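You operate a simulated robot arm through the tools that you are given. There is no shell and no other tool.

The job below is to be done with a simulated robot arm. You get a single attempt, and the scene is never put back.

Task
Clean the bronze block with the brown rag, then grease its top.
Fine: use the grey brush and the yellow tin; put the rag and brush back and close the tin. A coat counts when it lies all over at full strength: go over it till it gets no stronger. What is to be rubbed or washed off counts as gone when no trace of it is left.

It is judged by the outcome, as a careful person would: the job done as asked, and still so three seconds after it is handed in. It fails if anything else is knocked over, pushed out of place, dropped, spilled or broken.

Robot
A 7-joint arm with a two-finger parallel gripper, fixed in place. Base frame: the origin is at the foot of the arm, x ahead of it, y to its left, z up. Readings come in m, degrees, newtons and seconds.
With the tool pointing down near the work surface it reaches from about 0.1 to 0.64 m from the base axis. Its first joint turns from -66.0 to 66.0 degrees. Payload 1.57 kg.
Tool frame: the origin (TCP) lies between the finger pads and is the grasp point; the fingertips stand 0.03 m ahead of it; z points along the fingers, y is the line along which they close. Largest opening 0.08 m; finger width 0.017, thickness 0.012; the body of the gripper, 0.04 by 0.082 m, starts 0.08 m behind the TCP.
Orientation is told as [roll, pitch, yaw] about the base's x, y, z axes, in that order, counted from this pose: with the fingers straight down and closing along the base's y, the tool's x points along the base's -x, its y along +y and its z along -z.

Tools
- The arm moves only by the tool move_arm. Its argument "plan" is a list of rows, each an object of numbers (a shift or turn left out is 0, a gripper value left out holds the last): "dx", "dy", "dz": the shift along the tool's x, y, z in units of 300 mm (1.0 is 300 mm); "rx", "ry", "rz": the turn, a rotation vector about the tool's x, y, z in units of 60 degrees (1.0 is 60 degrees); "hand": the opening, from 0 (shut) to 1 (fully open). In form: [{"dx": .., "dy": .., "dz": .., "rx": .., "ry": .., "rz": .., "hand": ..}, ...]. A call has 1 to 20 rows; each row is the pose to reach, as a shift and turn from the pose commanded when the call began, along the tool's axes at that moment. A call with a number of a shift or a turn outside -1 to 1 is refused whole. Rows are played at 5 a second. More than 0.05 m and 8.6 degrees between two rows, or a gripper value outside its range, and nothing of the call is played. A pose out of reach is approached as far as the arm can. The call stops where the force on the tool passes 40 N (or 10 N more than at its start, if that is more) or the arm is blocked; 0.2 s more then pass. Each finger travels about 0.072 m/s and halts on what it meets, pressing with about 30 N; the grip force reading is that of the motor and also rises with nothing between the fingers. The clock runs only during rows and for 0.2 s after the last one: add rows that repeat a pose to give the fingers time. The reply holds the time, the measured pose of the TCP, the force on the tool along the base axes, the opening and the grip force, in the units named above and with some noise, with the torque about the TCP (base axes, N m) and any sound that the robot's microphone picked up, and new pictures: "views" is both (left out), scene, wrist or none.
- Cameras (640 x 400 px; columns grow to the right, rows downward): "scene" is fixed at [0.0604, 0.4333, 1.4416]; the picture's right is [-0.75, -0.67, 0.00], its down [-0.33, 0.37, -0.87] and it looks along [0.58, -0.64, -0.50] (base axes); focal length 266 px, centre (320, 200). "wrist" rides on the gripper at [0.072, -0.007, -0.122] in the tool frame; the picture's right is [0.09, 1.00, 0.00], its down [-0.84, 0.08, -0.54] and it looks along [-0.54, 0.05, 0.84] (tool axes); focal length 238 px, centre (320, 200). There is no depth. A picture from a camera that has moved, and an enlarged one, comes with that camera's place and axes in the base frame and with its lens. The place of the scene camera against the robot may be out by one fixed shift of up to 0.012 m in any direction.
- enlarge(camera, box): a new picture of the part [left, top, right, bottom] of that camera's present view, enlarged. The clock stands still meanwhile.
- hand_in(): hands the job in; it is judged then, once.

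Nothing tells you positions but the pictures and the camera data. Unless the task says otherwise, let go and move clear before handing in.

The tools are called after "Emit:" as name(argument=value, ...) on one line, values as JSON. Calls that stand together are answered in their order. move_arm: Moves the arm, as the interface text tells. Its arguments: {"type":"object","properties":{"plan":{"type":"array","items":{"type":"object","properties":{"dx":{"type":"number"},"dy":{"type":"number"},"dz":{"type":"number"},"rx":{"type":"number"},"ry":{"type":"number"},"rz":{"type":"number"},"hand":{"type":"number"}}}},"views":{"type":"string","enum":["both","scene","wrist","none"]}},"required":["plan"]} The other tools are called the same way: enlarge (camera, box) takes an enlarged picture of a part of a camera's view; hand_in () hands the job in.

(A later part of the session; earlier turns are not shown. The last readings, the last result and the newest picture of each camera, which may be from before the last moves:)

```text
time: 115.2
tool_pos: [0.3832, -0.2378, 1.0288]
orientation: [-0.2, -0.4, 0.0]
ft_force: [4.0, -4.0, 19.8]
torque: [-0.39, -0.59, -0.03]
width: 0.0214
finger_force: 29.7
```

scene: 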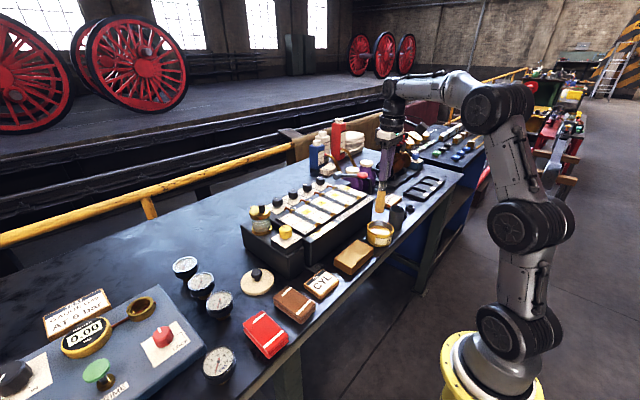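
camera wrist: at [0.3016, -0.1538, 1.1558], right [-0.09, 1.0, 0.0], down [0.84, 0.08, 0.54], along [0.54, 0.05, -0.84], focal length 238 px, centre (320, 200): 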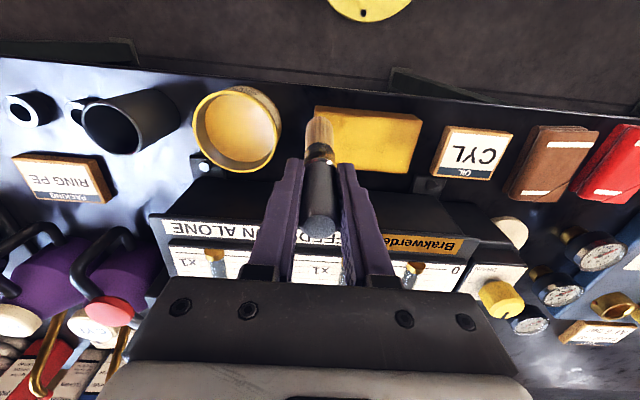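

Good contact. I lift out and move back over the block, checking the bristles on the way.

Emit:
move_arm(plan=[{"dz": -0.08, "hand": 0}, {"dz": -0.16}, {"dz": -0.18, "dy": 0.1}, {"dz": -0.18, "dy": 0.2, "dx": 0.01}, {"dz": -0.18, "dy": 0.31, "dx": 0.025}, {"dz": -0.18, "dy": 0.31, "dx": 0.04}, {"dz": -0.18, "dy": 0.31, "dx": 0.04}], views="wrist")

Emit:
enlarge(camera="scene", box=[325, 190, 405, 280])

Emit:
enlarge(camera="wrist", box=[280, 50, 480, 190])

```text
time: 116.8
tool_pos: [0.3714, -0.1434, 1.0835]
orientation: [0.0, 0.2, -0.1]
ft_force: [-0.1, -0.3, -1.0]
torque: [-0.02, 0.04, 0.01]
width: 0.0208
finger_force: 30.4
camera wrist: at [0.2993, -0.1493, 1.2055], right [-0.09, 1.0, 0.0], down [0.84, 0.08, 0.54], along [0.54, 0.05, -0.84], focal length 238 px, centre (320, 200)
```

wrist: 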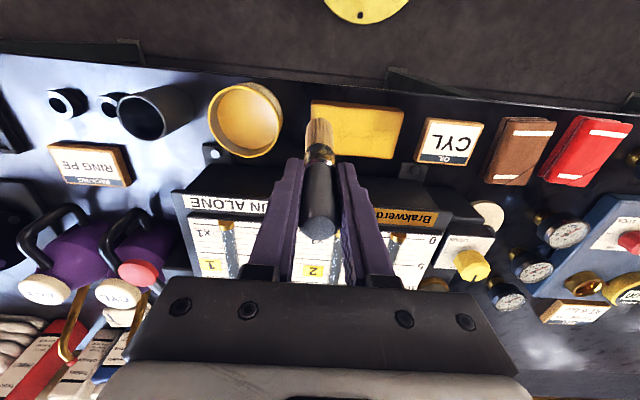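

```text
4.44 times, centred on (365, 235) of scene
camera zoom: at [0.0604, 0.4333, 1.4416], right [-0.75, -0.67, 0.0], down [-0.33, 0.37, -0.87], along [0.58, -0.64, -0.5], focal length 1181 px, centre (120, 44)
```

zoom: 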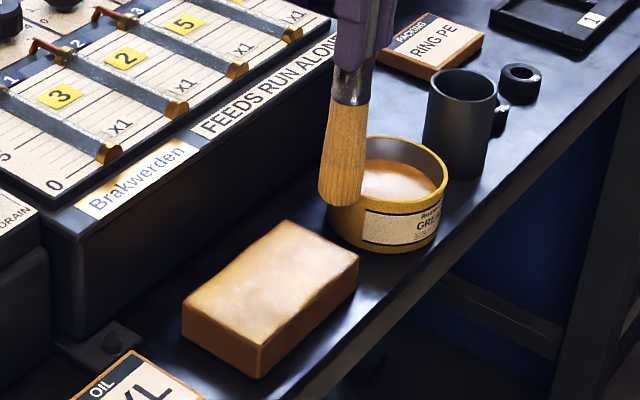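

```text
2.86 times, centred on (380, 120) of wrist
camera zoom: at [0.2993, -0.1493, 1.2055], right [-0.09, 1.0, 0.0], down [0.84, 0.08, 0.54], along [0.54, 0.05, -0.84], focal length 681 px, centre (149, 429)
```

zoom: 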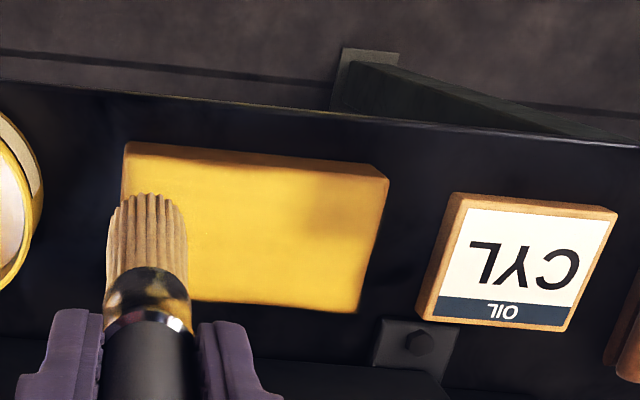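

The near-left corner is still weaker. I lower onto the block again to contact.

Emit:
move_arm(plan=[{"dz": 0.06, "dy": -0.01, "hand": 0}, {"dz": 0.12, "dy": -0.01}, {"dz": 0.155, "dy": -0.01}, {"dz": 0.168, "dy": -0.01}, {"dz": 0.172, "dy": -0.01}, {"dz": 0.175, "dy": -0.01}, {"dz": 0.175, "dy": -0.01}], views="none")

```text
time: 118.4
tool_pos: [0.3721, -0.1469, 1.0326]
orientation: [-0.2, -0.1, -0.2]
ft_force: [-4.1, -1.2, 17.6]
torque: [-0.22, 0.56, 0.02]
width: 0.0214
finger_force: 30.0
```

Contact at about 17 N; I ease half a millimetre and brush the near row, then work the weak near-left corner with short strokes.

Emit:
move_arm(plan=[{"dz": -0.0015, "dy": 0.0, "hand": 0}, {"dz": -0.0015, "dy": 0.039}, {"dz": -0.0015, "dy": 0.078}, {"dz": -0.0015, "dy": 0.117}, {"dz": -0.0015, "dy": 0.156}, {"dz": -0.001, "dy": 0.195}, {"dz": -0.0005, "dy": 0.234}, {"dz": 0.0, "dy": 0.273}, {"dz": 0.0, "dy": 0.312}, {"dz": 0.001, "dy": 0.348}, {"dz": 0.001, "dx": -0.025, "dy": 0.348}, {"dz": 0.001, "dx": -0.025, "dy": 0.31}, {"dz": 0.001, "dx": -0.025, "dy": 0.27}, {"dz": 0.001, "dx": -0.025, "dy": 0.23}, {"dz": 0.001, "dx": 0.01, "dy": 0.23}, {"dz": 0.001, "dx": 0.01, "dy": 0.27}, {"dz": 0.001, "dx": 0.01, "dy": 0.31}, {"dz": 0.001, "dx": 0.01, "dy": 0.348}], views="wrist")

Emit:
enlarge(camera="wrist", box=[180, 50, 380, 190])

Emit:
enlarge(camera="scene", box=[325, 220, 395, 280])

```text
time: 122.2
tool_pos: [0.3686, -0.0418, 1.0306]
orientation: [-0.1, 0.0, -0.2]
ft_force: [0.0, 0.0, -0.3]
torque: [0.0, 0.01, 0.0]
width: 0.0211
finger_force: 30.2
camera wrist: at [0.2959, -0.0484, 1.1515], right [-0.09, 1.0, 0.0], down [0.84, 0.08, 0.54], along [0.54, 0.05, -0.84], focal length 238 px, centre (320, 200)
```

wrist: 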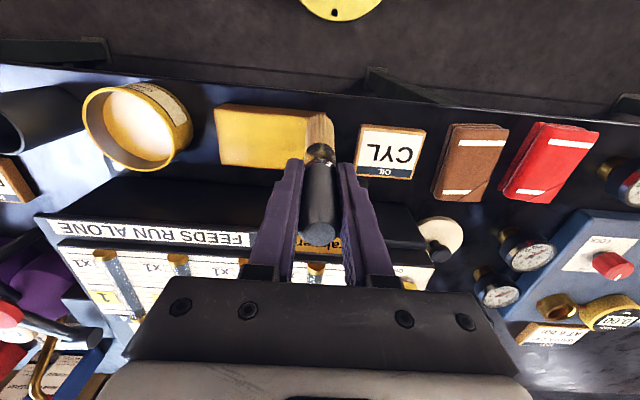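

```text
2.86 times, centred on (280, 120) of wrist
camera zoom: at [0.2959, -0.0484, 1.1515], right [-0.09, 1.0, 0.0], down [0.84, 0.08, 0.54], along [0.54, 0.05, -0.84], focal length 681 px, centre (434, 429)
```

zoom: 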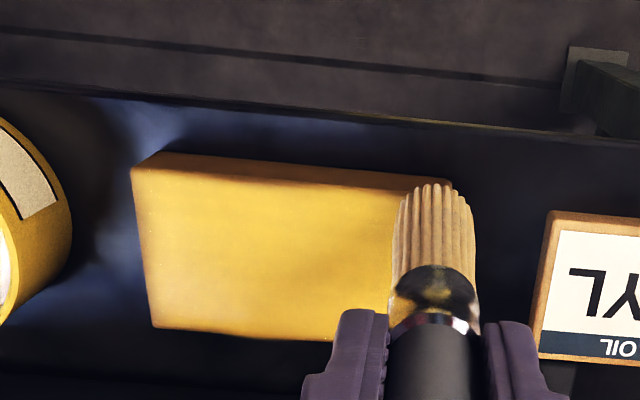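

```text
6.67 times, centred on (360, 250) of scene
camera zoom: at [0.0604, 0.4333, 1.4416], right [-0.75, -0.67, 0.0], down [-0.33, 0.37, -0.87], along [0.58, -0.64, -0.5], focal length 1772 px, centre (53, -133)
```

zoom: 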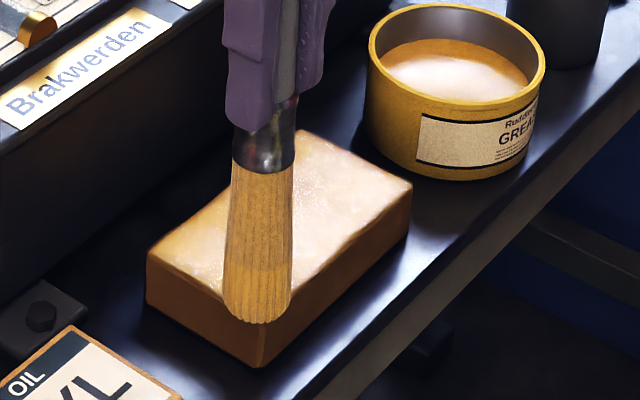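

Contact faded again as the brush slides up slightly. I press 0.7 mm more and brush back over the middle and far rows.

Emit:
move_arm(plan=[{"dz": 0.0025, "hand": 0}, {"dz": 0.0025, "dx": -0.035}, {"dz": 0.0025, "dx": -0.06}, {"dz": 0.0025, "dx": -0.06, "dy": -0.04}, {"dz": 0.0025, "dx": -0.06, "dy": -0.08}, {"dz": 0.0025, "dx": -0.06, "dy": -0.12}, {"dz": 0.0025, "dx": -0.06, "dy": -0.16}, {"dz": 0.0025, "dx": -0.06, "dy": -0.2}, {"dz": 0.0025, "dx": -0.06, "dy": -0.24}, {"dz": 0.0025, "dx": -0.06, "dy": -0.28}, {"dz": 0.0025, "dx": -0.06, "dy": -0.32}, {"dz": 0.0025, "dx": -0.06, "dy": -0.352}, {"dz": 0.0025, "dx": -0.09, "dy": -0.352}, {"dz": 0.0025, "dx": -0.125, "dy": -0.352}, {"dz": 0.0025, "dx": -0.155, "dy": -0.352}], views="none")

```text
time: 125.4
tool_pos: [0.4138, -0.1479, 1.0292]
orientation: [0.0, -0.1, -0.1]
ft_force: [-0.1, 0.4, 0.8]
torque: [-0.04, 0.05, 0.0]
width: 0.0213
finger_force: 30.1
```

Emit:
move_arm(plan=[{"dz": 0.002, "hand": 0}, {"dz": 0.002, "dy": 0.04}, {"dz": 0.002, "dy": 0.08}, {"dz": 0.002, "dy": 0.12}, {"dz": 0.002, "dy": 0.16}, {"dz": 0.002, "dy": 0.2}, {"dz": 0.002, "dy": 0.24}, {"dz": 0.002, "dy": 0.28}, {"dz": 0.002, "dy": 0.32}, {"dz": 0.002, "dy": 0.352}, {"dz": 0.002, "dx": 0.04, "dy": 0.352}, {"dz": 0.002, "dx": 0.08, "dy": 0.352}, {"dz": 0.002, "dx": 0.12, "dy": 0.352}, {"dz": 0.002, "dx": 0.155, "dy": 0.352}, {"dz": 0.002, "dx": 0.155, "dy": 0.31}, {"dz": 0.002, "dx": 0.11, "dy": 0.31}, {"dz": 0.002, "dx": 0.07, "dy": 0.31}, {"dz": 0.002, "dx": 0.03, "dy": 0.31}, {"dz": 0.002, "dx": 0.0, "dy": 0.31}], views="none")

Emit:
move_arm(plan=[{"dz": -0.05, "hand": 0}, {"dz": -0.12}, {"dz": -0.18, "dy": -0.06}, {"dz": -0.2, "dy": -0.2}, {"dz": -0.2, "dy": -0.34}, {"dz": -0.2, "dy": -0.48}, {"dz": -0.2, "dy": -0.6}, {"dz": -0.2, "dy": -0.6}], views="wrist")

Emit:
enlarge(camera="wrist", box=[340, 20, 520, 140])

Emit:
enlarge(camera="scene", box=[325, 220, 395, 280])

```text
time: 129.4
tool_pos: [0.4158, -0.0541, 1.0295]
orientation: [0.0, 0.1, -0.1]
ft_force: [-0.6, 0.7, -0.9]
torque: [0.01, -0.03, 0.02]
width: 0.021
finger_force: 30.1
```

```text
time: 131.2
tool_pos: [0.416, -0.2372, 1.09]
orientation: [0.0, 0.0, 0.0]
ft_force: [0.1, -0.1, -0.1]
torque: [0.0, -0.04, -0.04]
width: 0.021
finger_force: 29.8
camera wrist: at [0.3441, -0.2435, 1.2115], right [-0.09, 1.0, 0.0], down [0.84, 0.08, 0.54], along [0.54, 0.05, -0.84], focal length 238 px, centre (320, 200)
```

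wrist: 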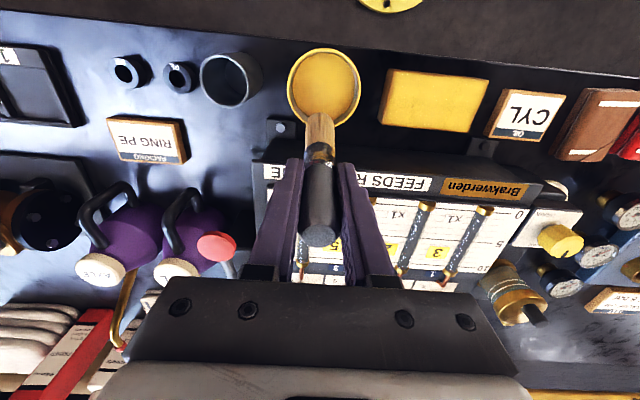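

```text
3.33 times, centred on (430, 80) of wrist
camera zoom: at [0.3441, -0.2435, 1.2115], right [-0.09, 1.0, 0.0], down [0.84, 0.08, 0.54], along [0.54, 0.05, -0.84], focal length 794 px, centre (-47, 600)
```

zoom: 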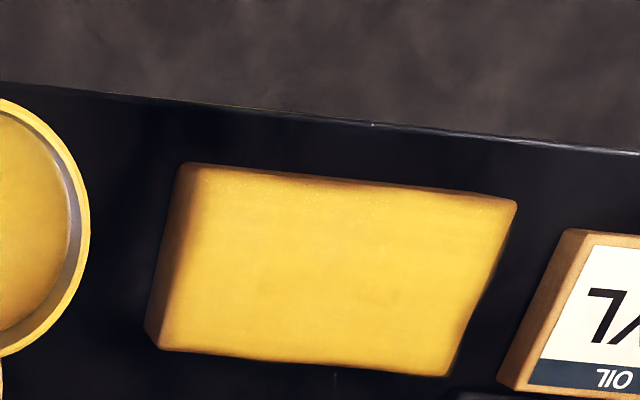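

```text
6.67 times, centred on (360, 250) of scene
camera zoom: at [0.0604, 0.4333, 1.4416], right [-0.75, -0.67, 0.0], down [-0.33, 0.37, -0.87], along [0.58, -0.64, -0.5], focal length 1772 px, centre (53, -133)
```

zoom: 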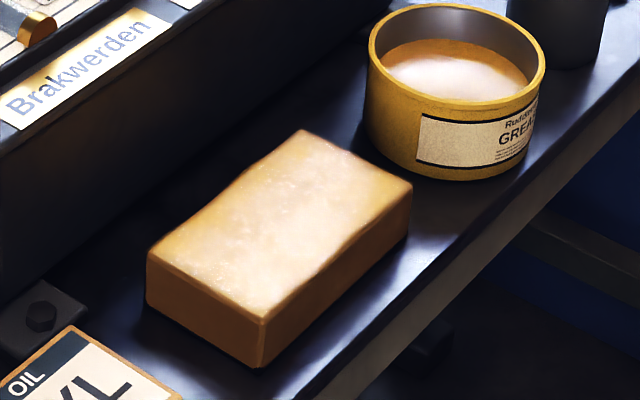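

The coat is now broad and quite even. To reach full strength I re-dip and go over it again with extra attention to the edges.

Emit:
move_arm(plan=[{"dx": 0.05, "hand": 0}, {"dx": 0.1, "dy": -0.004}, {"dx": 0.1, "dy": -0.004}, {"dx": 0.1, "dy": -0.004, "dz": 0.06}, {"dx": 0.1, "dy": -0.004, "dz": 0.12}, {"dx": 0.1, "dy": -0.004, "dz": 0.17}, {"dx": 0.1, "dy": -0.004, "dz": 0.19}, {"dx": 0.1, "dy": -0.004, "dz": 0.197}, {"dx": 0.1, "dy": -0.004, "dz": 0.202}, {"dx": 0.1, "dy": -0.004, "dz": 0.202}], views="none")

```text
time: 133.4
tool_pos: [0.3856, -0.2355, 1.0267]
orientation: [0.0, -0.1, -0.1]
ft_force: [-0.7, -0.3, -1.0]
torque: [0.02, -0.01, 0.02]
width: 0.0211
finger_force: 30.1
```

Emit:
move_arm(plan=[{"dz": 0.0033, "hand": 0}, {"dz": 0.0067}, {"dz": 0.0067}, {"dz": 0.01}, {"dz": 0.01}], views="none")

```text
time: 134.6
tool_pos: [0.3848, -0.2349, 1.025]
orientation: [-0.1, 0.1, -0.1]
ft_force: [-0.2, 1.1, -0.2]
torque: [-0.01, 0.07, -0.03]
width: 0.021
finger_force: 30.0
```

No contact force yet; let me look at where the bristles are.

Emit:
enlarge(camera="scene", box=[350, 180, 420, 250])

Emit:
enlarge(camera="wrist", box=[240, 50, 400, 250])

```text
5.71 times, centred on (385, 215) of scene
camera zoom: at [0.0604, 0.4333, 1.4416], right [-0.75, -0.67, 0.0], down [-0.33, 0.37, -0.87], along [0.58, -0.64, -0.5], focal length 1519 px, centre (-51, 114)
```

zoom: 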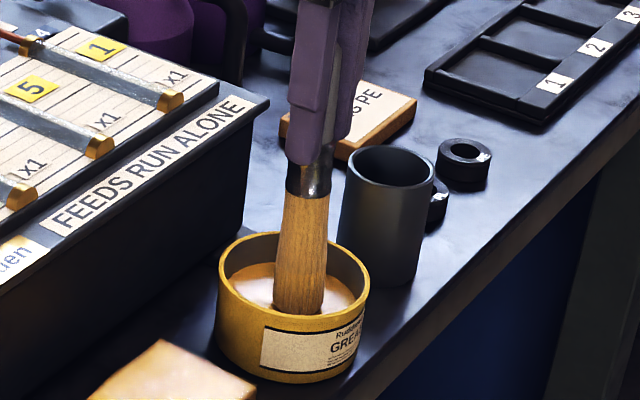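

```text
2.00 times, centred on (320, 150) of wrist
camera zoom: at [0.3131, -0.2418, 1.147], right [-0.09, 1.0, 0.0], down [0.84, 0.08, 0.54], along [0.54, 0.05, -0.84], focal length 477 px, centre (320, 300)
```

zoom: 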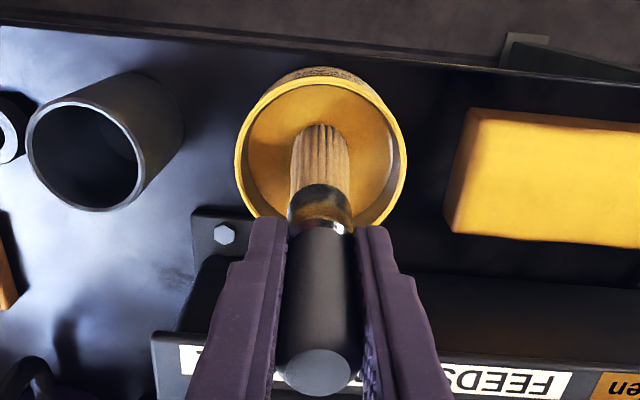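

The bristles are just above the grease. I lower a bit more.

Emit:
move_arm(plan=[{"dz": 0.0033, "hand": 0}, {"dz": 0.0067}, {"dz": 0.0067}, {"dz": 0.01}, {"dz": 0.01}], views="none")

```text
time: 135.8
tool_pos: [0.3861, -0.2363, 1.0241]
orientation: [0.0, -0.3, -0.1]
ft_force: [-3.5, 5.2, 23.8]
torque: [0.71, 0.22, 0.03]
width: 0.0213
finger_force: 30.2
```

Loaded again. I lift out and go back to the block's near right corner, stopping just above the surface.

Emit:
move_arm(plan=[{"dz": -0.08, "hand": 0}, {"dz": -0.16}, {"dz": -0.17, "dy": 0.1, "dx": 0.02}, {"dz": -0.17, "dy": 0.2, "dx": 0.04}, {"dz": -0.17, "dy": 0.295, "dx": 0.058}, {"dz": -0.17, "dy": 0.295, "dx": 0.058}, {"dz": -0.1, "dy": 0.295, "dx": 0.058}, {"dz": -0.04, "dy": 0.295, "dx": 0.058}, {"dz": -0.02, "dy": 0.295, "dx": 0.058}, {"dz": -0.013, "dy": 0.295, "dx": 0.058}, {"dz": -0.013, "dy": 0.295, "dx": 0.058}], views="none")

```text
time: 138.2
tool_pos: [0.3674, -0.1471, 1.0276]
orientation: [-0.1, -0.2, -0.1]
ft_force: [-4.8, 2.2, 19.0]
torque: [0.42, 0.52, 0.04]
width: 0.0212
finger_force: 30.1
```

Contact 19 N; I ease slightly and do a dense serpentine over the entire top, reaching to the edges.

Emit:
move_arm(plan=[{"dz": -0.002, "dx": 0.007, "hand": 0}, {"dz": -0.002, "dx": 0.007, "dy": 0.045}, {"dz": -0.002, "dx": 0.007, "dy": 0.09}, {"dz": -0.002, "dx": 0.007, "dy": 0.135}, {"dz": -0.001, "dx": 0.007, "dy": 0.18}, {"dz": -0.001, "dx": 0.007, "dy": 0.225}, {"dz": 0.0, "dx": 0.007, "dy": 0.27}, {"dz": 0.0, "dx": 0.007, "dy": 0.315}, {"dz": 0.0, "dx": 0.007, "dy": 0.36}, {"dz": 0.001, "dx": -0.02, "dy": 0.36}, {"dz": 0.001, "dx": -0.04, "dy": 0.36}, {"dz": 0.001, "dx": -0.04, "dy": 0.315}, {"dz": 0.001, "dx": -0.04, "dy": 0.27}, {"dz": 0.001, "dx": -0.04, "dy": 0.225}, {"dz": 0.001, "dx": -0.04, "dy": 0.18}, {"dz": 0.001, "dx": -0.04, "dy": 0.135}, {"dz": 0.001, "dx": -0.04, "dy": 0.09}, {"dz": 0.001, "dx": -0.04, "dy": 0.045}, {"dz": 0.001, "dx": -0.04, "dy": 0.0}], views="none")

Emit:
move_arm(plan=[{"dz": 0.001, "dx": -0.045, "hand": 0}, {"dz": 0.001, "dx": -0.045, "dy": 0.045}, {"dz": 0.001, "dx": -0.045, "dy": 0.09}, {"dz": 0.001, "dx": -0.045, "dy": 0.135}, {"dz": 0.001, "dx": -0.045, "dy": 0.18}, {"dz": 0.001, "dx": -0.045, "dy": 0.225}, {"dz": 0.002, "dx": -0.045, "dy": 0.27}, {"dz": 0.002, "dx": -0.045, "dy": 0.315}, {"dz": 0.002, "dx": -0.045, "dy": 0.36}, {"dz": 0.002, "dx": -0.07, "dy": 0.36}, {"dz": 0.002, "dx": -0.09, "dy": 0.36}, {"dz": 0.002, "dx": -0.09, "dy": 0.315}, {"dz": 0.002, "dx": -0.09, "dy": 0.27}, {"dz": 0.002, "dx": -0.09, "dy": 0.225}, {"dz": 0.002, "dx": -0.09, "dy": 0.18}, {"dz": 0.002, "dx": -0.09, "dy": 0.135}, {"dz": 0.002, "dx": -0.09, "dy": 0.09}, {"dz": 0.002, "dx": -0.09, "dy": 0.045}, {"dz": 0.002, "dx": -0.09, "dy": 0.0}], views="none")

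Emit:
move_arm(plan=[{"dz": 0.001, "dx": -0.035, "hand": 0}, {"dz": 0.001, "dx": -0.035, "dy": 0.045}, {"dz": 0.001, "dx": -0.035, "dy": 0.09}, {"dz": 0.001, "dx": -0.035, "dy": 0.135}, {"dz": 0.001, "dx": -0.035, "dy": 0.18}, {"dz": 0.001, "dx": -0.035, "dy": 0.225}, {"dz": 0.001, "dx": -0.035, "dy": 0.27}, {"dz": 0.001, "dx": -0.035, "dy": 0.315}, {"dz": 0.001, "dx": -0.035, "dy": 0.36}], views="wrist")

Emit:
enlarge(camera="wrist", box=[180, 20, 380, 160])

Emit:
enlarge(camera="scene", box=[325, 220, 395, 280])

```text
time: 142.2
tool_pos: [0.3791, -0.1469, 1.0261]
orientation: [0.0, 0.1, -0.2]
ft_force: [-0.3, 0.2, -0.2]
torque: [0.04, -0.04, 0.04]
width: 0.0211
finger_force: 30.5
```

```text
time: 146.2
tool_pos: [0.4062, -0.1475, 1.0258]
orientation: [0.1, 0.0, -0.1]
ft_force: [-0.2, -0.8, 0.1]
torque: [0.03, -0.01, 0.02]
width: 0.0212
finger_force: 29.9
```

```text
time: 148.2
tool_pos: [0.4173, -0.04, 1.0253]
orientation: [0.0, 0.0, -0.1]
ft_force: [0.3, -0.9, 0.5]
torque: [0.02, 0.01, -0.02]
width: 0.0211
finger_force: 29.9
camera wrist: at [0.3455, -0.0463, 1.1462], right [-0.09, 1.0, 0.0], down [0.84, 0.08, 0.54], along [0.54, 0.05, -0.84], focal length 238 px, centre (320, 200)
```

wrist: 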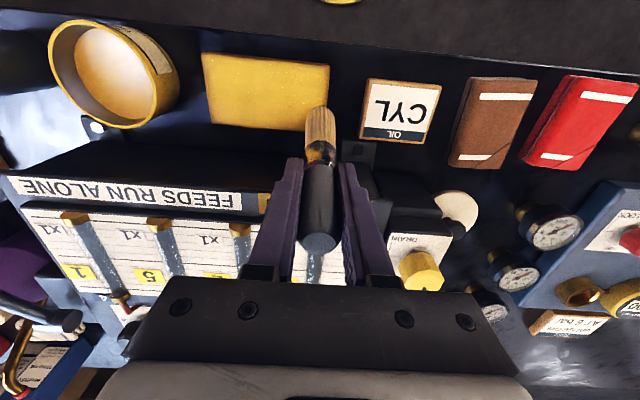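

```text
2.86 times, centred on (280, 90) of wrist
camera zoom: at [0.3455, -0.0463, 1.1462], right [-0.09, 1.0, 0.0], down [0.84, 0.08, 0.54], along [0.54, 0.05, -0.84], focal length 681 px, centre (434, 514)
```

zoom: 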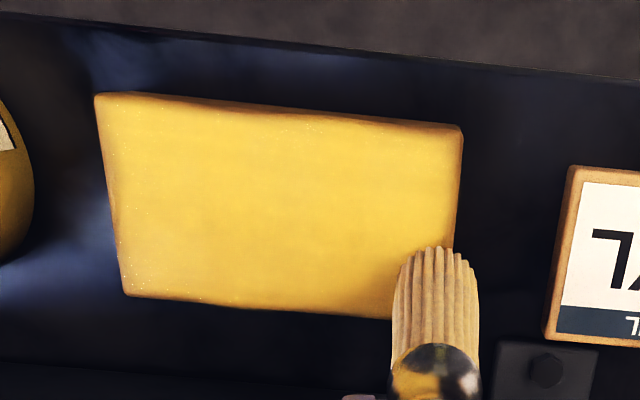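

```text
6.67 times, centred on (360, 250) of scene
camera zoom: at [0.0604, 0.4333, 1.4416], right [-0.75, -0.67, 0.0], down [-0.33, 0.37, -0.87], along [0.58, -0.64, -0.5], focal length 1772 px, centre (53, -133)
```

zoom: 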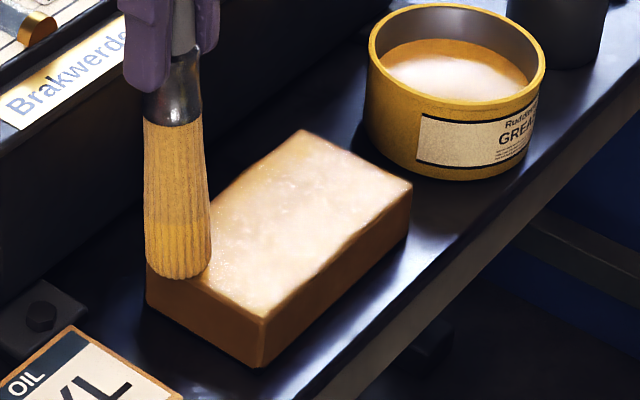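

The coat now looks even. I move to the same viewing pose as before (above the tin) to compare its strength.

Emit:
move_arm(plan=[{"dz": -0.08, "hand": 0}, {"dz": -0.16}, {"dz": -0.213, "dy": -0.06}, {"dz": -0.213, "dy": -0.2, "dx": 0.003}, {"dz": -0.213, "dy": -0.35, "dx": 0.007}, {"dz": -0.213, "dy": -0.5, "dx": 0.007}, {"dz": -0.213, "dy": -0.651, "dx": 0.007}, {"dz": -0.213, "dy": -0.651, "dx": 0.007}], views="wrist")

Emit:
enlarge(camera="wrist", box=[340, 20, 520, 140])

Emit:
enlarge(camera="scene", box=[325, 220, 395, 280])

```text
time: 150.0
tool_pos: [0.4137, -0.239, 1.0931]
orientation: [-0.1, 0.0, 0.1]
ft_force: [-0.4, 0.3, 0.1]
torque: [-0.01, 0.03, 0.01]
width: 0.021
finger_force: 30.4
camera wrist: at [0.3419, -0.2455, 1.2147], right [-0.09, 1.0, 0.0], down [0.84, 0.08, 0.54], along [0.54, 0.05, -0.84], focal length 238 px, centre (320, 200)
```

wrist: 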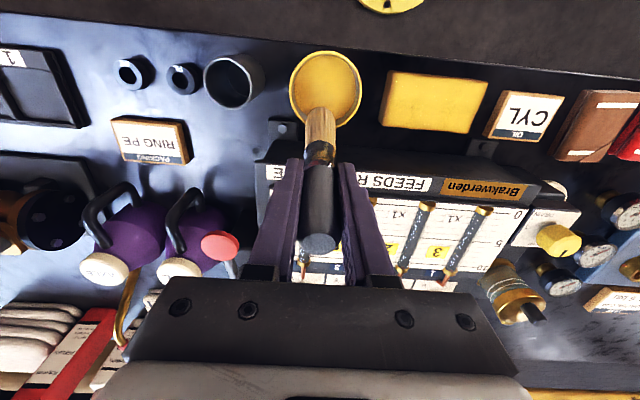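

```text
3.33 times, centred on (430, 80) of wrist
camera zoom: at [0.3419, -0.2455, 1.2147], right [-0.09, 1.0, 0.0], down [0.84, 0.08, 0.54], along [0.54, 0.05, -0.84], focal length 794 px, centre (-47, 600)
```

zoom: 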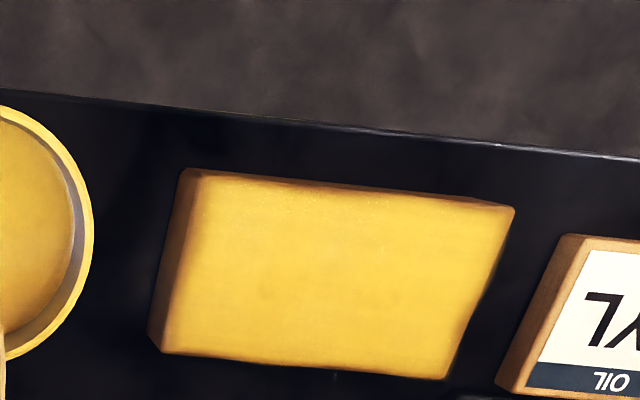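

```text
6.67 times, centred on (360, 250) of scene
camera zoom: at [0.0604, 0.4333, 1.4416], right [-0.75, -0.67, 0.0], down [-0.33, 0.37, -0.87], along [0.58, -0.64, -0.5], focal length 1772 px, centre (53, -133)
```

zoom: 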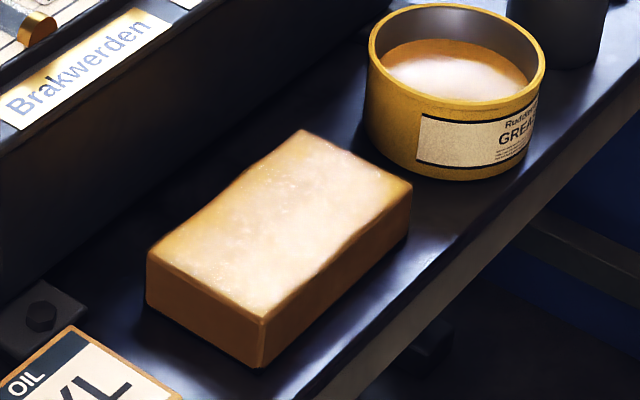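

Very even now. I do one more dip and full pass, including strokes along the end edges, to make sure it cannot get stronger.

Emit:
move_arm(plan=[{"dx": 0.05, "hand": 0}, {"dx": 0.1, "dy": -0.004}, {"dx": 0.1, "dy": -0.004}, {"dx": 0.1, "dy": -0.004, "dz": 0.07}, {"dx": 0.1, "dy": -0.004, "dz": 0.14}, {"dx": 0.1, "dy": -0.004, "dz": 0.19}, {"dx": 0.1, "dy": -0.004, "dz": 0.21}, {"dx": 0.1, "dy": -0.004, "dz": 0.216}, {"dx": 0.1, "dy": -0.004, "dz": 0.22}, {"dx": 0.1, "dy": -0.004, "dz": 0.222}, {"dx": 0.1, "dy": -0.004, "dz": 0.222}], views="none")

```text
time: 152.4
tool_pos: [0.3849, -0.2347, 1.0217]
orientation: [0.1, 0.0, -0.1]
ft_force: [0.4, 0.2, -0.8]
torque: [-0.03, 0.0, 0.0]
width: 0.0212
finger_force: 30.2
```

Emit:
move_arm(plan=[{"dz": 0.0033, "hand": 0}, {"dz": 0.0067}, {"dz": 0.01}, {"dz": 0.01}], views="none")

```text
time: 153.4
tool_pos: [0.3857, -0.2355, 1.0199]
orientation: [-0.1, -0.1, -0.1]
ft_force: [-2.6, 2.7, 19.9]
torque: [0.36, 0.36, 0.01]
width: 0.0212
finger_force: 30.5
```

Loaded. Back to the block, contacting at the near right corner.

Emit:
move_arm(plan=[{"dz": -0.08, "hand": 0}, {"dz": -0.16}, {"dz": -0.18, "dy": 0.1, "dx": 0.02}, {"dz": -0.18, "dy": 0.2, "dx": 0.04}, {"dz": -0.18, "dy": 0.2915, "dx": 0.065}, {"dz": -0.18, "dy": 0.2915, "dx": 0.065}, {"dz": -0.1, "dy": 0.2915, "dx": 0.065}, {"dz": -0.04, "dy": 0.2915, "dx": 0.065}, {"dz": -0.022, "dy": 0.2915, "dx": 0.065}, {"dz": -0.015, "dy": 0.2915, "dx": 0.065}, {"dz": -0.015, "dy": 0.2915, "dx": 0.065}], views="none")

```text
time: 155.8
tool_pos: [0.3657, -0.1477, 1.0243]
orientation: [-0.1, -0.1, -0.2]
ft_force: [0.5, 0.4, -0.1]
torque: [0.03, -0.01, 0.0]
width: 0.021
finger_force: 30.5
```

Emit:
move_arm(plan=[{"dz": 0.0033, "hand": 0}, {"dz": 0.005}, {"dz": 0.005}], views="none")

```text
time: 156.6
tool_pos: [0.3667, -0.1485, 1.0231]
orientation: [0.0, -0.2, -0.1]
ft_force: [-5.3, 0.7, 18.6]
torque: [0.02, 0.52, -0.01]
width: 0.0211
finger_force: 30.1
```

Contact made. I brush round the perimeter first, then the inner rows.

Emit:
move_arm(plan=[{"dz": -0.001, "dx": -0.045, "dy": -0.002, "hand": 0}, {"dz": -0.001, "dx": -0.09, "dy": -0.002}, {"dz": -0.001, "dx": -0.135, "dy": -0.002}, {"dz": -0.001, "dx": -0.18, "dy": -0.002}, {"dz": 0.0, "dx": -0.18, "dy": 0.045}, {"dz": 0.0, "dx": -0.18, "dy": 0.09}, {"dz": 0.0, "dx": -0.18, "dy": 0.135}, {"dz": 0.0, "dx": -0.18, "dy": 0.18}, {"dz": 0.001, "dx": -0.18, "dy": 0.225}, {"dz": 0.001, "dx": -0.18, "dy": 0.27}, {"dz": 0.001, "dx": -0.18, "dy": 0.315}, {"dz": 0.001, "dx": -0.18, "dy": 0.365}, {"dz": 0.001, "dx": -0.135, "dy": 0.365}, {"dz": 0.001, "dx": -0.09, "dy": 0.365}, {"dz": 0.001, "dx": -0.045, "dy": 0.365}, {"dz": 0.001, "dx": 0.0, "dy": 0.365}, {"dz": 0.001, "dx": 0.0, "dy": 0.32}, {"dz": 0.001, "dx": 0.0, "dy": 0.275}, {"dz": 0.001, "dx": 0.0, "dy": 0.23}, {"dz": 0.001, "dx": 0.0, "dy": 0.185}], views="none")

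Emit:
move_arm(plan=[{"dz": 0.001, "dy": -0.045, "hand": 0}, {"dz": 0.001, "dy": -0.09}, {"dz": 0.001, "dy": -0.135}, {"dz": 0.001, "dy": -0.185}, {"dz": 0.001, "dx": -0.04, "dy": -0.185}, {"dz": 0.001, "dx": -0.06, "dy": -0.14}, {"dz": 0.001, "dx": -0.06, "dy": -0.095}, {"dz": 0.001, "dx": -0.06, "dy": -0.05}, {"dz": 0.001, "dx": -0.06, "dy": 0.0}, {"dz": 0.001, "dx": -0.06, "dy": 0.045}, {"dz": 0.001, "dx": -0.06, "dy": 0.09}, {"dz": 0.001, "dx": -0.06, "dy": 0.135}, {"dz": 0.001, "dx": -0.06, "dy": 0.18}, {"dz": 0.002, "dx": -0.1, "dy": 0.18}, {"dz": 0.002, "dx": -0.12, "dy": 0.135}, {"dz": 0.002, "dx": -0.12, "dy": 0.09}, {"dz": 0.002, "dx": -0.12, "dy": 0.045}, {"dz": 0.002, "dx": -0.12, "dy": 0.0}, {"dz": 0.002, "dx": -0.12, "dy": -0.045}, {"dz": 0.002, "dx": -0.12, "dy": -0.09}], views="none")

Emit:
move_arm(plan=[{"dz": 0.001, "dy": -0.045, "hand": 0}, {"dz": 0.001, "dy": -0.095}, {"dz": 0.001, "dx": 0.045, "dy": -0.095}, {"dz": 0.001, "dx": 0.09, "dy": -0.095}, {"dz": 0.001, "dx": 0.09, "dy": -0.05}, {"dz": 0.001, "dx": 0.09, "dy": 0.0}, {"dz": 0.001, "dx": 0.09, "dy": 0.05}, {"dz": 0.001, "dx": 0.09, "dy": 0.1}, {"dz": 0.001, "dx": 0.09, "dy": 0.15}, {"dz": 0.001, "dx": 0.09, "dy": 0.2}, {"dz": 0.001, "dx": 0.09, "dy": 0.25}], views="wrist")

Emit:
enlarge(camera="wrist", box=[180, 40, 380, 180])

```text
time: 160.8
tool_pos: [0.3654, -0.0937, 1.0214]
orientation: [0.0, 0.1, -0.1]
ft_force: [0.0, 4.8, 12.7]
torque: [0.68, -0.04, 0.01]
width: 0.0213
finger_force: 30.3
```

```text
time: 165.0
tool_pos: [0.4013, -0.1204, 1.0222]
orientation: [0.0, 0.1, 0.0]
ft_force: [-1.3, 6.2, 18.1]
torque: [0.8, 0.13, -0.03]
width: 0.0213
finger_force: 30.0
```

```text
time: 167.4
tool_pos: [0.3744, -0.0457, 1.0214]
orientation: [-0.1, -0.4, 0.0]
ft_force: [0.1, -10.4, 27.8]
torque: [-1.21, -0.07, -0.01]
width: 0.0213
finger_force: 30.5
camera wrist: at [0.3014, -0.0518, 1.143], right [-0.09, 1.0, 0.0], down [0.83, 0.08, 0.55], along [0.54, 0.05, -0.84], focal length 238 px, centre (320, 200)
```

wrist: 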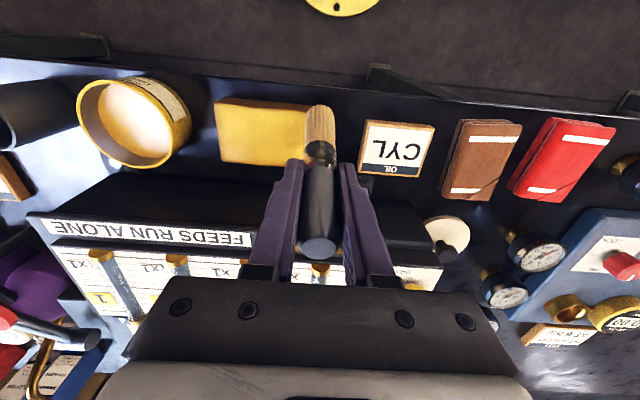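

```text
2.86 times, centred on (280, 110) of wrist
camera zoom: at [0.3014, -0.0518, 1.143], right [-0.09, 1.0, 0.0], down [0.83, 0.08, 0.55], along [0.54, 0.05, -0.84], focal length 681 px, centre (434, 457)
```

zoom: 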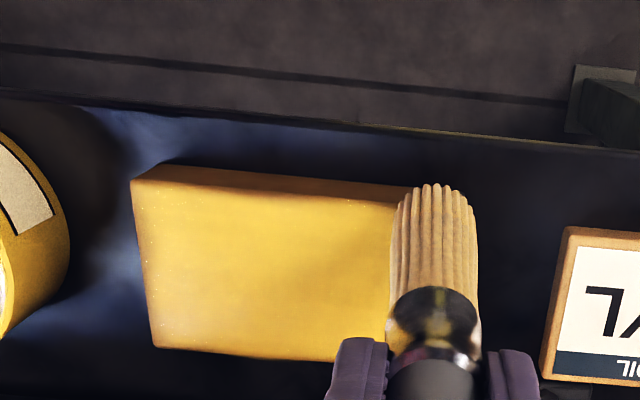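

Firm contact throughout this pass. I lift and return to the reference viewing pose to compare strength and check the block has not shifted.

Emit:
move_arm(plan=[{"dz": -0.08, "hand": 0}, {"dz": -0.16}, {"dz": -0.226, "dy": -0.06, "dx": -0.03}, {"dz": -0.226, "dy": -0.2, "dx": -0.06}, {"dz": -0.226, "dy": -0.35, "dx": -0.1}, {"dz": -0.226, "dy": -0.5, "dx": -0.135}, {"dz": -0.226, "dy": -0.632, "dx": -0.135}, {"dz": -0.226, "dy": -0.632, "dx": -0.135}], views="both")

Emit:
enlarge(camera="wrist", box=[340, 20, 520, 140])

Emit:
enlarge(camera="scene", box=[325, 220, 395, 280])

```text
time: 169.2
tool_pos: [0.4169, -0.2369, 1.0909]
orientation: [0.0, 0.1, 0.0]
ft_force: [-1.0, -0.2, -1.1]
torque: [0.0, 0.03, -0.01]
width: 0.0214
finger_force: 30.2
camera wrist: at [0.344, -0.2432, 1.2131], right [-0.09, 1.0, 0.0], down [0.84, 0.08, 0.54], along [0.54, 0.05, -0.84], focal length 238 px, centre (320, 200)
```

scene: 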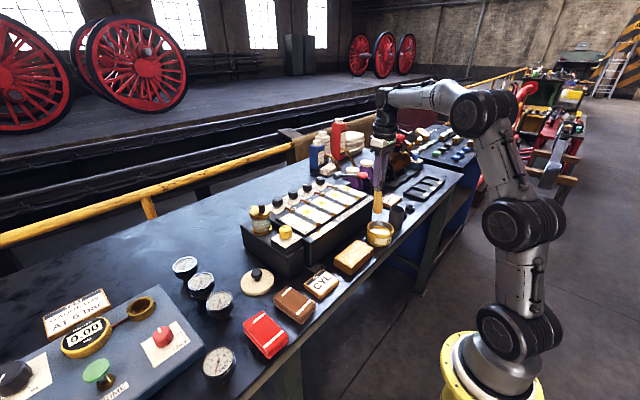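
wrist: 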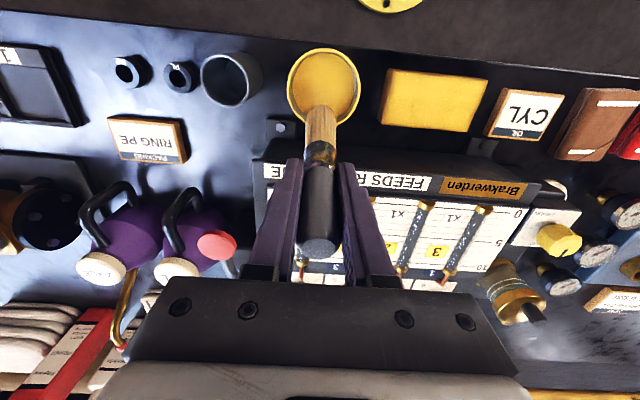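

```text
3.33 times, centred on (430, 80) of wrist
camera zoom: at [0.344, -0.2432, 1.2131], right [-0.09, 1.0, 0.0], down [0.84, 0.08, 0.54], along [0.54, 0.05, -0.84], focal length 794 px, centre (-47, 600)
```

zoom: 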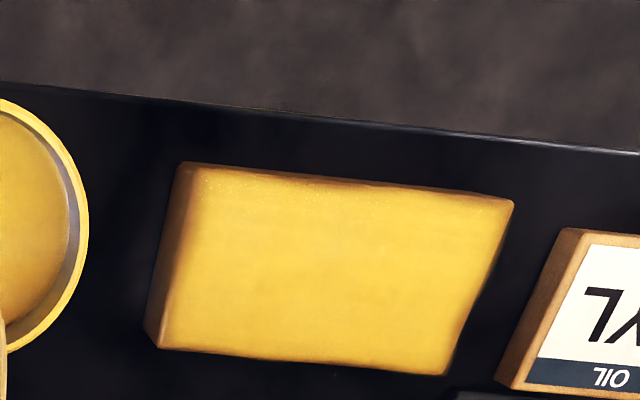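

```text
6.67 times, centred on (360, 250) of scene
camera zoom: at [0.0604, 0.4333, 1.4416], right [-0.75, -0.67, 0.0], down [-0.33, 0.37, -0.87], along [0.58, -0.64, -0.5], focal length 1772 px, centre (53, -133)
```

zoom: 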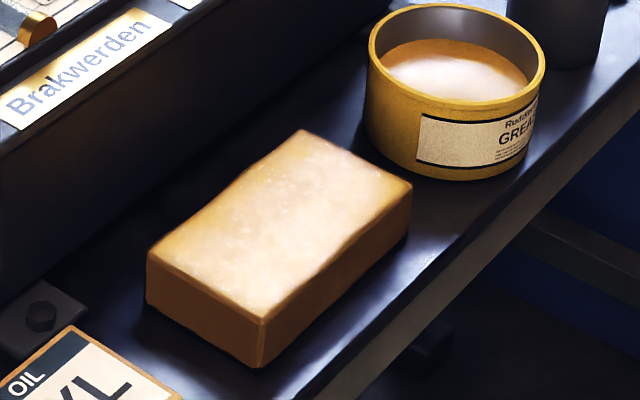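

The block is unmoved and the coat very uniform. I zoom in on the edges to check for thin spots.

Emit:
enlarge(camera="wrist", box=[375, 60, 435, 140])

Emit:
enlarge(camera="wrist", box=[430, 60, 495, 140])

Emit:
enlarge(camera="scene", box=[332, 236, 376, 272])

```text
5.00 times, centred on (405, 100) of wrist
camera zoom: at [0.344, -0.2432, 1.2131], right [-0.09, 1.0, 0.0], down [0.84, 0.08, 0.54], along [0.54, 0.05, -0.84], focal length 1192 px, centre (-105, 700)
```

zoom: 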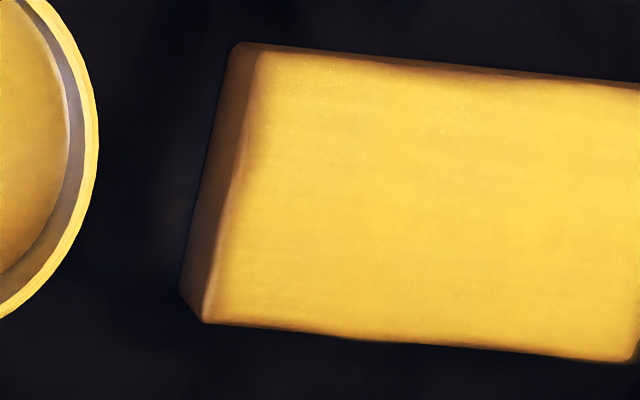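

```text
5.00 times, centred on (462, 100) of wrist
camera zoom: at [0.344, -0.2432, 1.2131], right [-0.09, 1.0, 0.0], down [0.84, 0.08, 0.54], along [0.54, 0.05, -0.84], focal length 1192 px, centre (-392, 700)
```

zoom: 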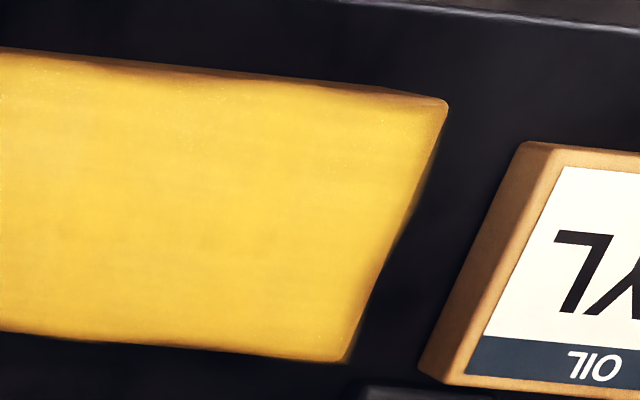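

```text
11.11 times, centred on (354, 254) of scene
camera zoom: at [0.0604, 0.4333, 1.4416], right [-0.75, -0.67, 0.0], down [-0.33, 0.37, -0.87], along [0.58, -0.64, -0.5], focal length 2953 px, centre (-58, -400)
```

zoom: 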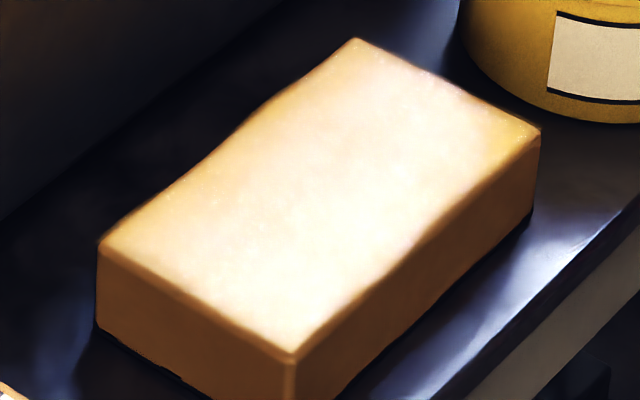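

The surface looks fully yellow; only the right (-y) and near edges show a slightly softer rim. One more dip and an edge-focused pass to be thorough.

Emit:
move_arm(plan=[{"dx": 0.05, "hand": 0}, {"dx": 0.1, "dy": -0.004}, {"dx": 0.1, "dy": -0.004}, {"dx": 0.1, "dy": -0.004, "dz": 0.07}, {"dx": 0.1, "dy": -0.004, "dz": 0.14}, {"dx": 0.1, "dy": -0.004, "dz": 0.2}, {"dx": 0.1, "dy": -0.004, "dz": 0.22}, {"dx": 0.1, "dy": -0.004, "dz": 0.225}, {"dx": 0.1, "dy": -0.004, "dz": 0.229}, {"dx": 0.1, "dy": -0.004, "dz": 0.231}, {"dx": 0.1, "dy": -0.004, "dz": 0.231}], views="none")

```text
time: 171.6
tool_pos: [0.3853, -0.2368, 1.0204]
orientation: [0.1, -0.1, -0.1]
ft_force: [1.0, 1.1, -0.6]
torque: [-0.01, 0.0, 0.01]
width: 0.021
finger_force: 29.7
```

Emit:
move_arm(plan=[{"dz": 0.0033, "hand": 0}, {"dz": 0.0067}, {"dz": 0.0067}], views="none")

```text
time: 172.4
tool_pos: [0.3848, -0.2358, 1.018]
orientation: [-0.1, -0.1, 0.0]
ft_force: [-1.9, 2.3, 9.1]
torque: [0.27, 0.2, 0.05]
width: 0.0214
finger_force: 30.4
```

Loaded. Back onto the block at the near-right corner.

Emit:
move_arm(plan=[{"dz": -0.08, "hand": 0}, {"dz": -0.16}, {"dz": -0.18, "dy": 0.1, "dx": 0.02}, {"dz": -0.18, "dy": 0.2, "dx": 0.05}, {"dz": -0.18, "dy": 0.285, "dx": 0.075}, {"dz": -0.18, "dy": 0.285, "dx": 0.075}, {"dz": -0.1, "dy": 0.285, "dx": 0.075}, {"dz": -0.04, "dy": 0.285, "dx": 0.075}, {"dz": -0.02, "dy": 0.285, "dx": 0.075}, {"dz": -0.013, "dy": 0.285, "dx": 0.075}, {"dz": -0.01, "dy": 0.285, "dx": 0.075}, {"dz": -0.01, "dy": 0.285, "dx": 0.075}], views="none")

```text
time: 175.0
tool_pos: [0.3633, -0.1508, 1.022]
orientation: [-0.2, -0.2, 0.0]
ft_force: [-2.7, 0.5, 15.5]
torque: [0.11, 0.36, 0.04]
width: 0.0215
finger_force: 30.0
```

Contact 15 N. Perimeter strokes, then inner rows again.

Emit:
move_arm(plan=[{"dx": -0.05, "hand": 0}, {"dx": -0.1}, {"dx": -0.15}, {"dx": -0.195}, {"dx": -0.15}, {"dx": -0.1}, {"dx": -0.05}, {"dx": 0.0}, {"dy": 0.048}, {"dy": 0.096}, {"dy": 0.144}, {"dy": 0.192}, {"dy": 0.24}, {"dy": 0.288}, {"dy": 0.336}, {"dy": 0.375}, {"dx": -0.05, "dy": 0.375}, {"dx": -0.1, "dy": 0.375}, {"dx": -0.15, "dy": 0.375}, {"dx": -0.195, "dy": 0.375}], views="none")

Emit:
move_arm(plan=[{"dy": -0.048, "hand": 0}, {"dy": -0.096}, {"dy": -0.144}, {"dy": -0.192}, {"dy": -0.24}, {"dy": -0.288}, {"dy": -0.336}, {"dy": -0.37}, {"dx": 0.045, "dy": -0.37}, {"dx": 0.065, "dy": -0.33}, {"dx": 0.065, "dy": -0.28}, {"dx": 0.065, "dy": -0.23}, {"dx": 0.065, "dy": -0.18}, {"dx": 0.065, "dy": -0.13}, {"dx": 0.065, "dy": -0.08}, {"dx": 0.065, "dy": -0.03}, {"dx": 0.065, "dy": 0.0}, {"dx": 0.1, "dy": 0.0}, {"dx": 0.13, "dy": 0.0}], views="none")

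Emit:
move_arm(plan=[{"dy": -0.05, "hand": 0}, {"dy": -0.1}, {"dy": -0.15}, {"dy": -0.2}, {"dy": -0.25}, {"dy": -0.3}, {"dy": -0.35}, {"dy": -0.37}, {"dy": -0.37, "dx": 0.04}, {"dy": -0.33, "dx": 0.05}, {"dy": -0.28, "dx": 0.05}, {"dy": -0.23, "dx": 0.05}, {"dy": -0.18, "dx": 0.05}, {"dy": -0.13, "dx": 0.05}, {"dy": -0.08, "dx": 0.05}, {"dy": -0.03, "dx": 0.05}, {"dy": 0.0, "dx": 0.05}], views="none")

```text
time: 179.2
tool_pos: [0.4202, -0.0376, 1.0198]
orientation: [0.0, 0.3, 0.0]
ft_force: [0.2, -0.6, -0.6]
torque: [0.01, -0.01, -0.01]
width: 0.0216
finger_force: 29.6
```

```text
time: 183.2
tool_pos: [0.3818, -0.0381, 1.0209]
orientation: [0.0, -0.1, -0.1]
ft_force: [-0.4, -0.2, -0.3]
torque: [0.0, 0.02, -0.01]
width: 0.0216
finger_force: 30.1
```

```text
time: 186.8
tool_pos: [0.3676, -0.0383, 1.0204]
orientation: [0.1, 0.1, -0.1]
ft_force: [0.2, -0.1, -0.7]
torque: [0.01, 0.0, -0.01]
width: 0.0215
finger_force: 30.4
```

Now to the reference viewing pose again for a comparison.

Emit:
move_arm(plan=[{"dz": -0.08, "hand": 0}, {"dz": -0.16}, {"dz": -0.228, "dy": -0.06, "dx": -0.03}, {"dz": -0.228, "dy": -0.2, "dx": -0.06}, {"dz": -0.228, "dy": -0.35, "dx": -0.1}, {"dz": -0.228, "dy": -0.5, "dx": -0.14}, {"dz": -0.228, "dy": -0.656, "dx": -0.16}, {"dz": -0.228, "dy": -0.656, "dx": -0.16}], views="wrist")

Emit:
enlarge(camera="wrist", box=[340, 20, 520, 140])

Emit:
enlarge(camera="wrist", box=[375, 60, 435, 140])

Emit:
enlarge(camera="scene", box=[332, 236, 376, 272])

```text
time: 188.6
tool_pos: [0.4145, -0.235, 1.0898]
orientation: [-0.1, -0.1, 0.0]
ft_force: [0.4, 0.0, -0.3]
torque: [0.01, 0.04, 0.0]
width: 0.0212
finger_force: 30.1
camera wrist: at [0.3426, -0.2402, 1.2115], right [-0.09, 1.0, 0.0], down [0.84, 0.08, 0.54], along [0.54, 0.05, -0.84], focal length 238 px, centre (320, 200)
```

wrist: 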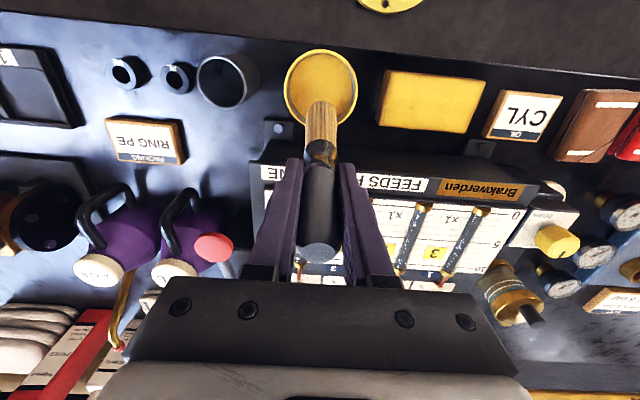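

```text
3.33 times, centred on (430, 80) of wrist
camera zoom: at [0.3426, -0.2402, 1.2115], right [-0.09, 1.0, 0.0], down [0.84, 0.08, 0.54], along [0.54, 0.05, -0.84], focal length 794 px, centre (-47, 600)
```

zoom: 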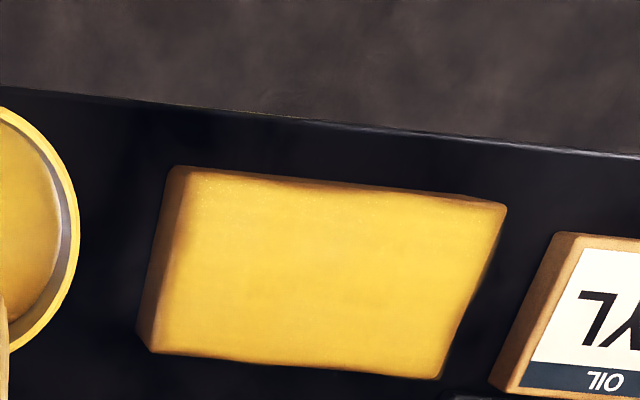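

```text
5.00 times, centred on (405, 100) of wrist
camera zoom: at [0.3426, -0.2402, 1.2115], right [-0.09, 1.0, 0.0], down [0.84, 0.08, 0.54], along [0.54, 0.05, -0.84], focal length 1192 px, centre (-105, 700)
```

zoom: 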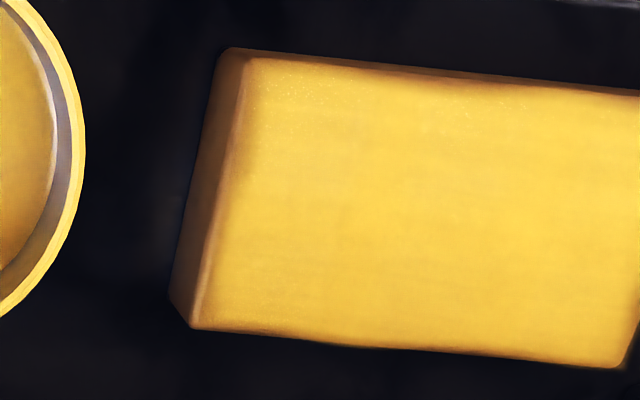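

```text
11.11 times, centred on (354, 254) of scene
camera zoom: at [0.0604, 0.4333, 1.4416], right [-0.75, -0.67, 0.0], down [-0.33, 0.37, -0.87], along [0.58, -0.64, -0.5], focal length 2953 px, centre (-58, -400)
```

zoom: 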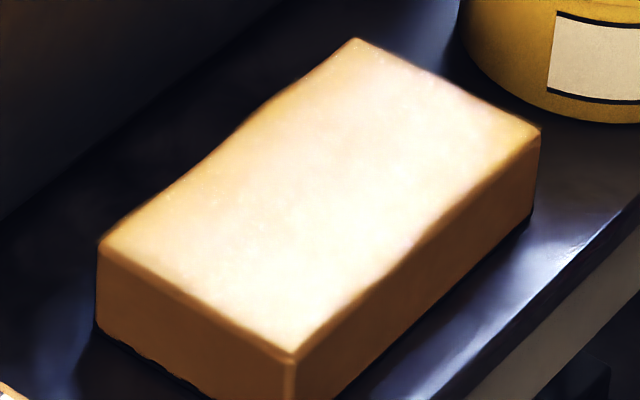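

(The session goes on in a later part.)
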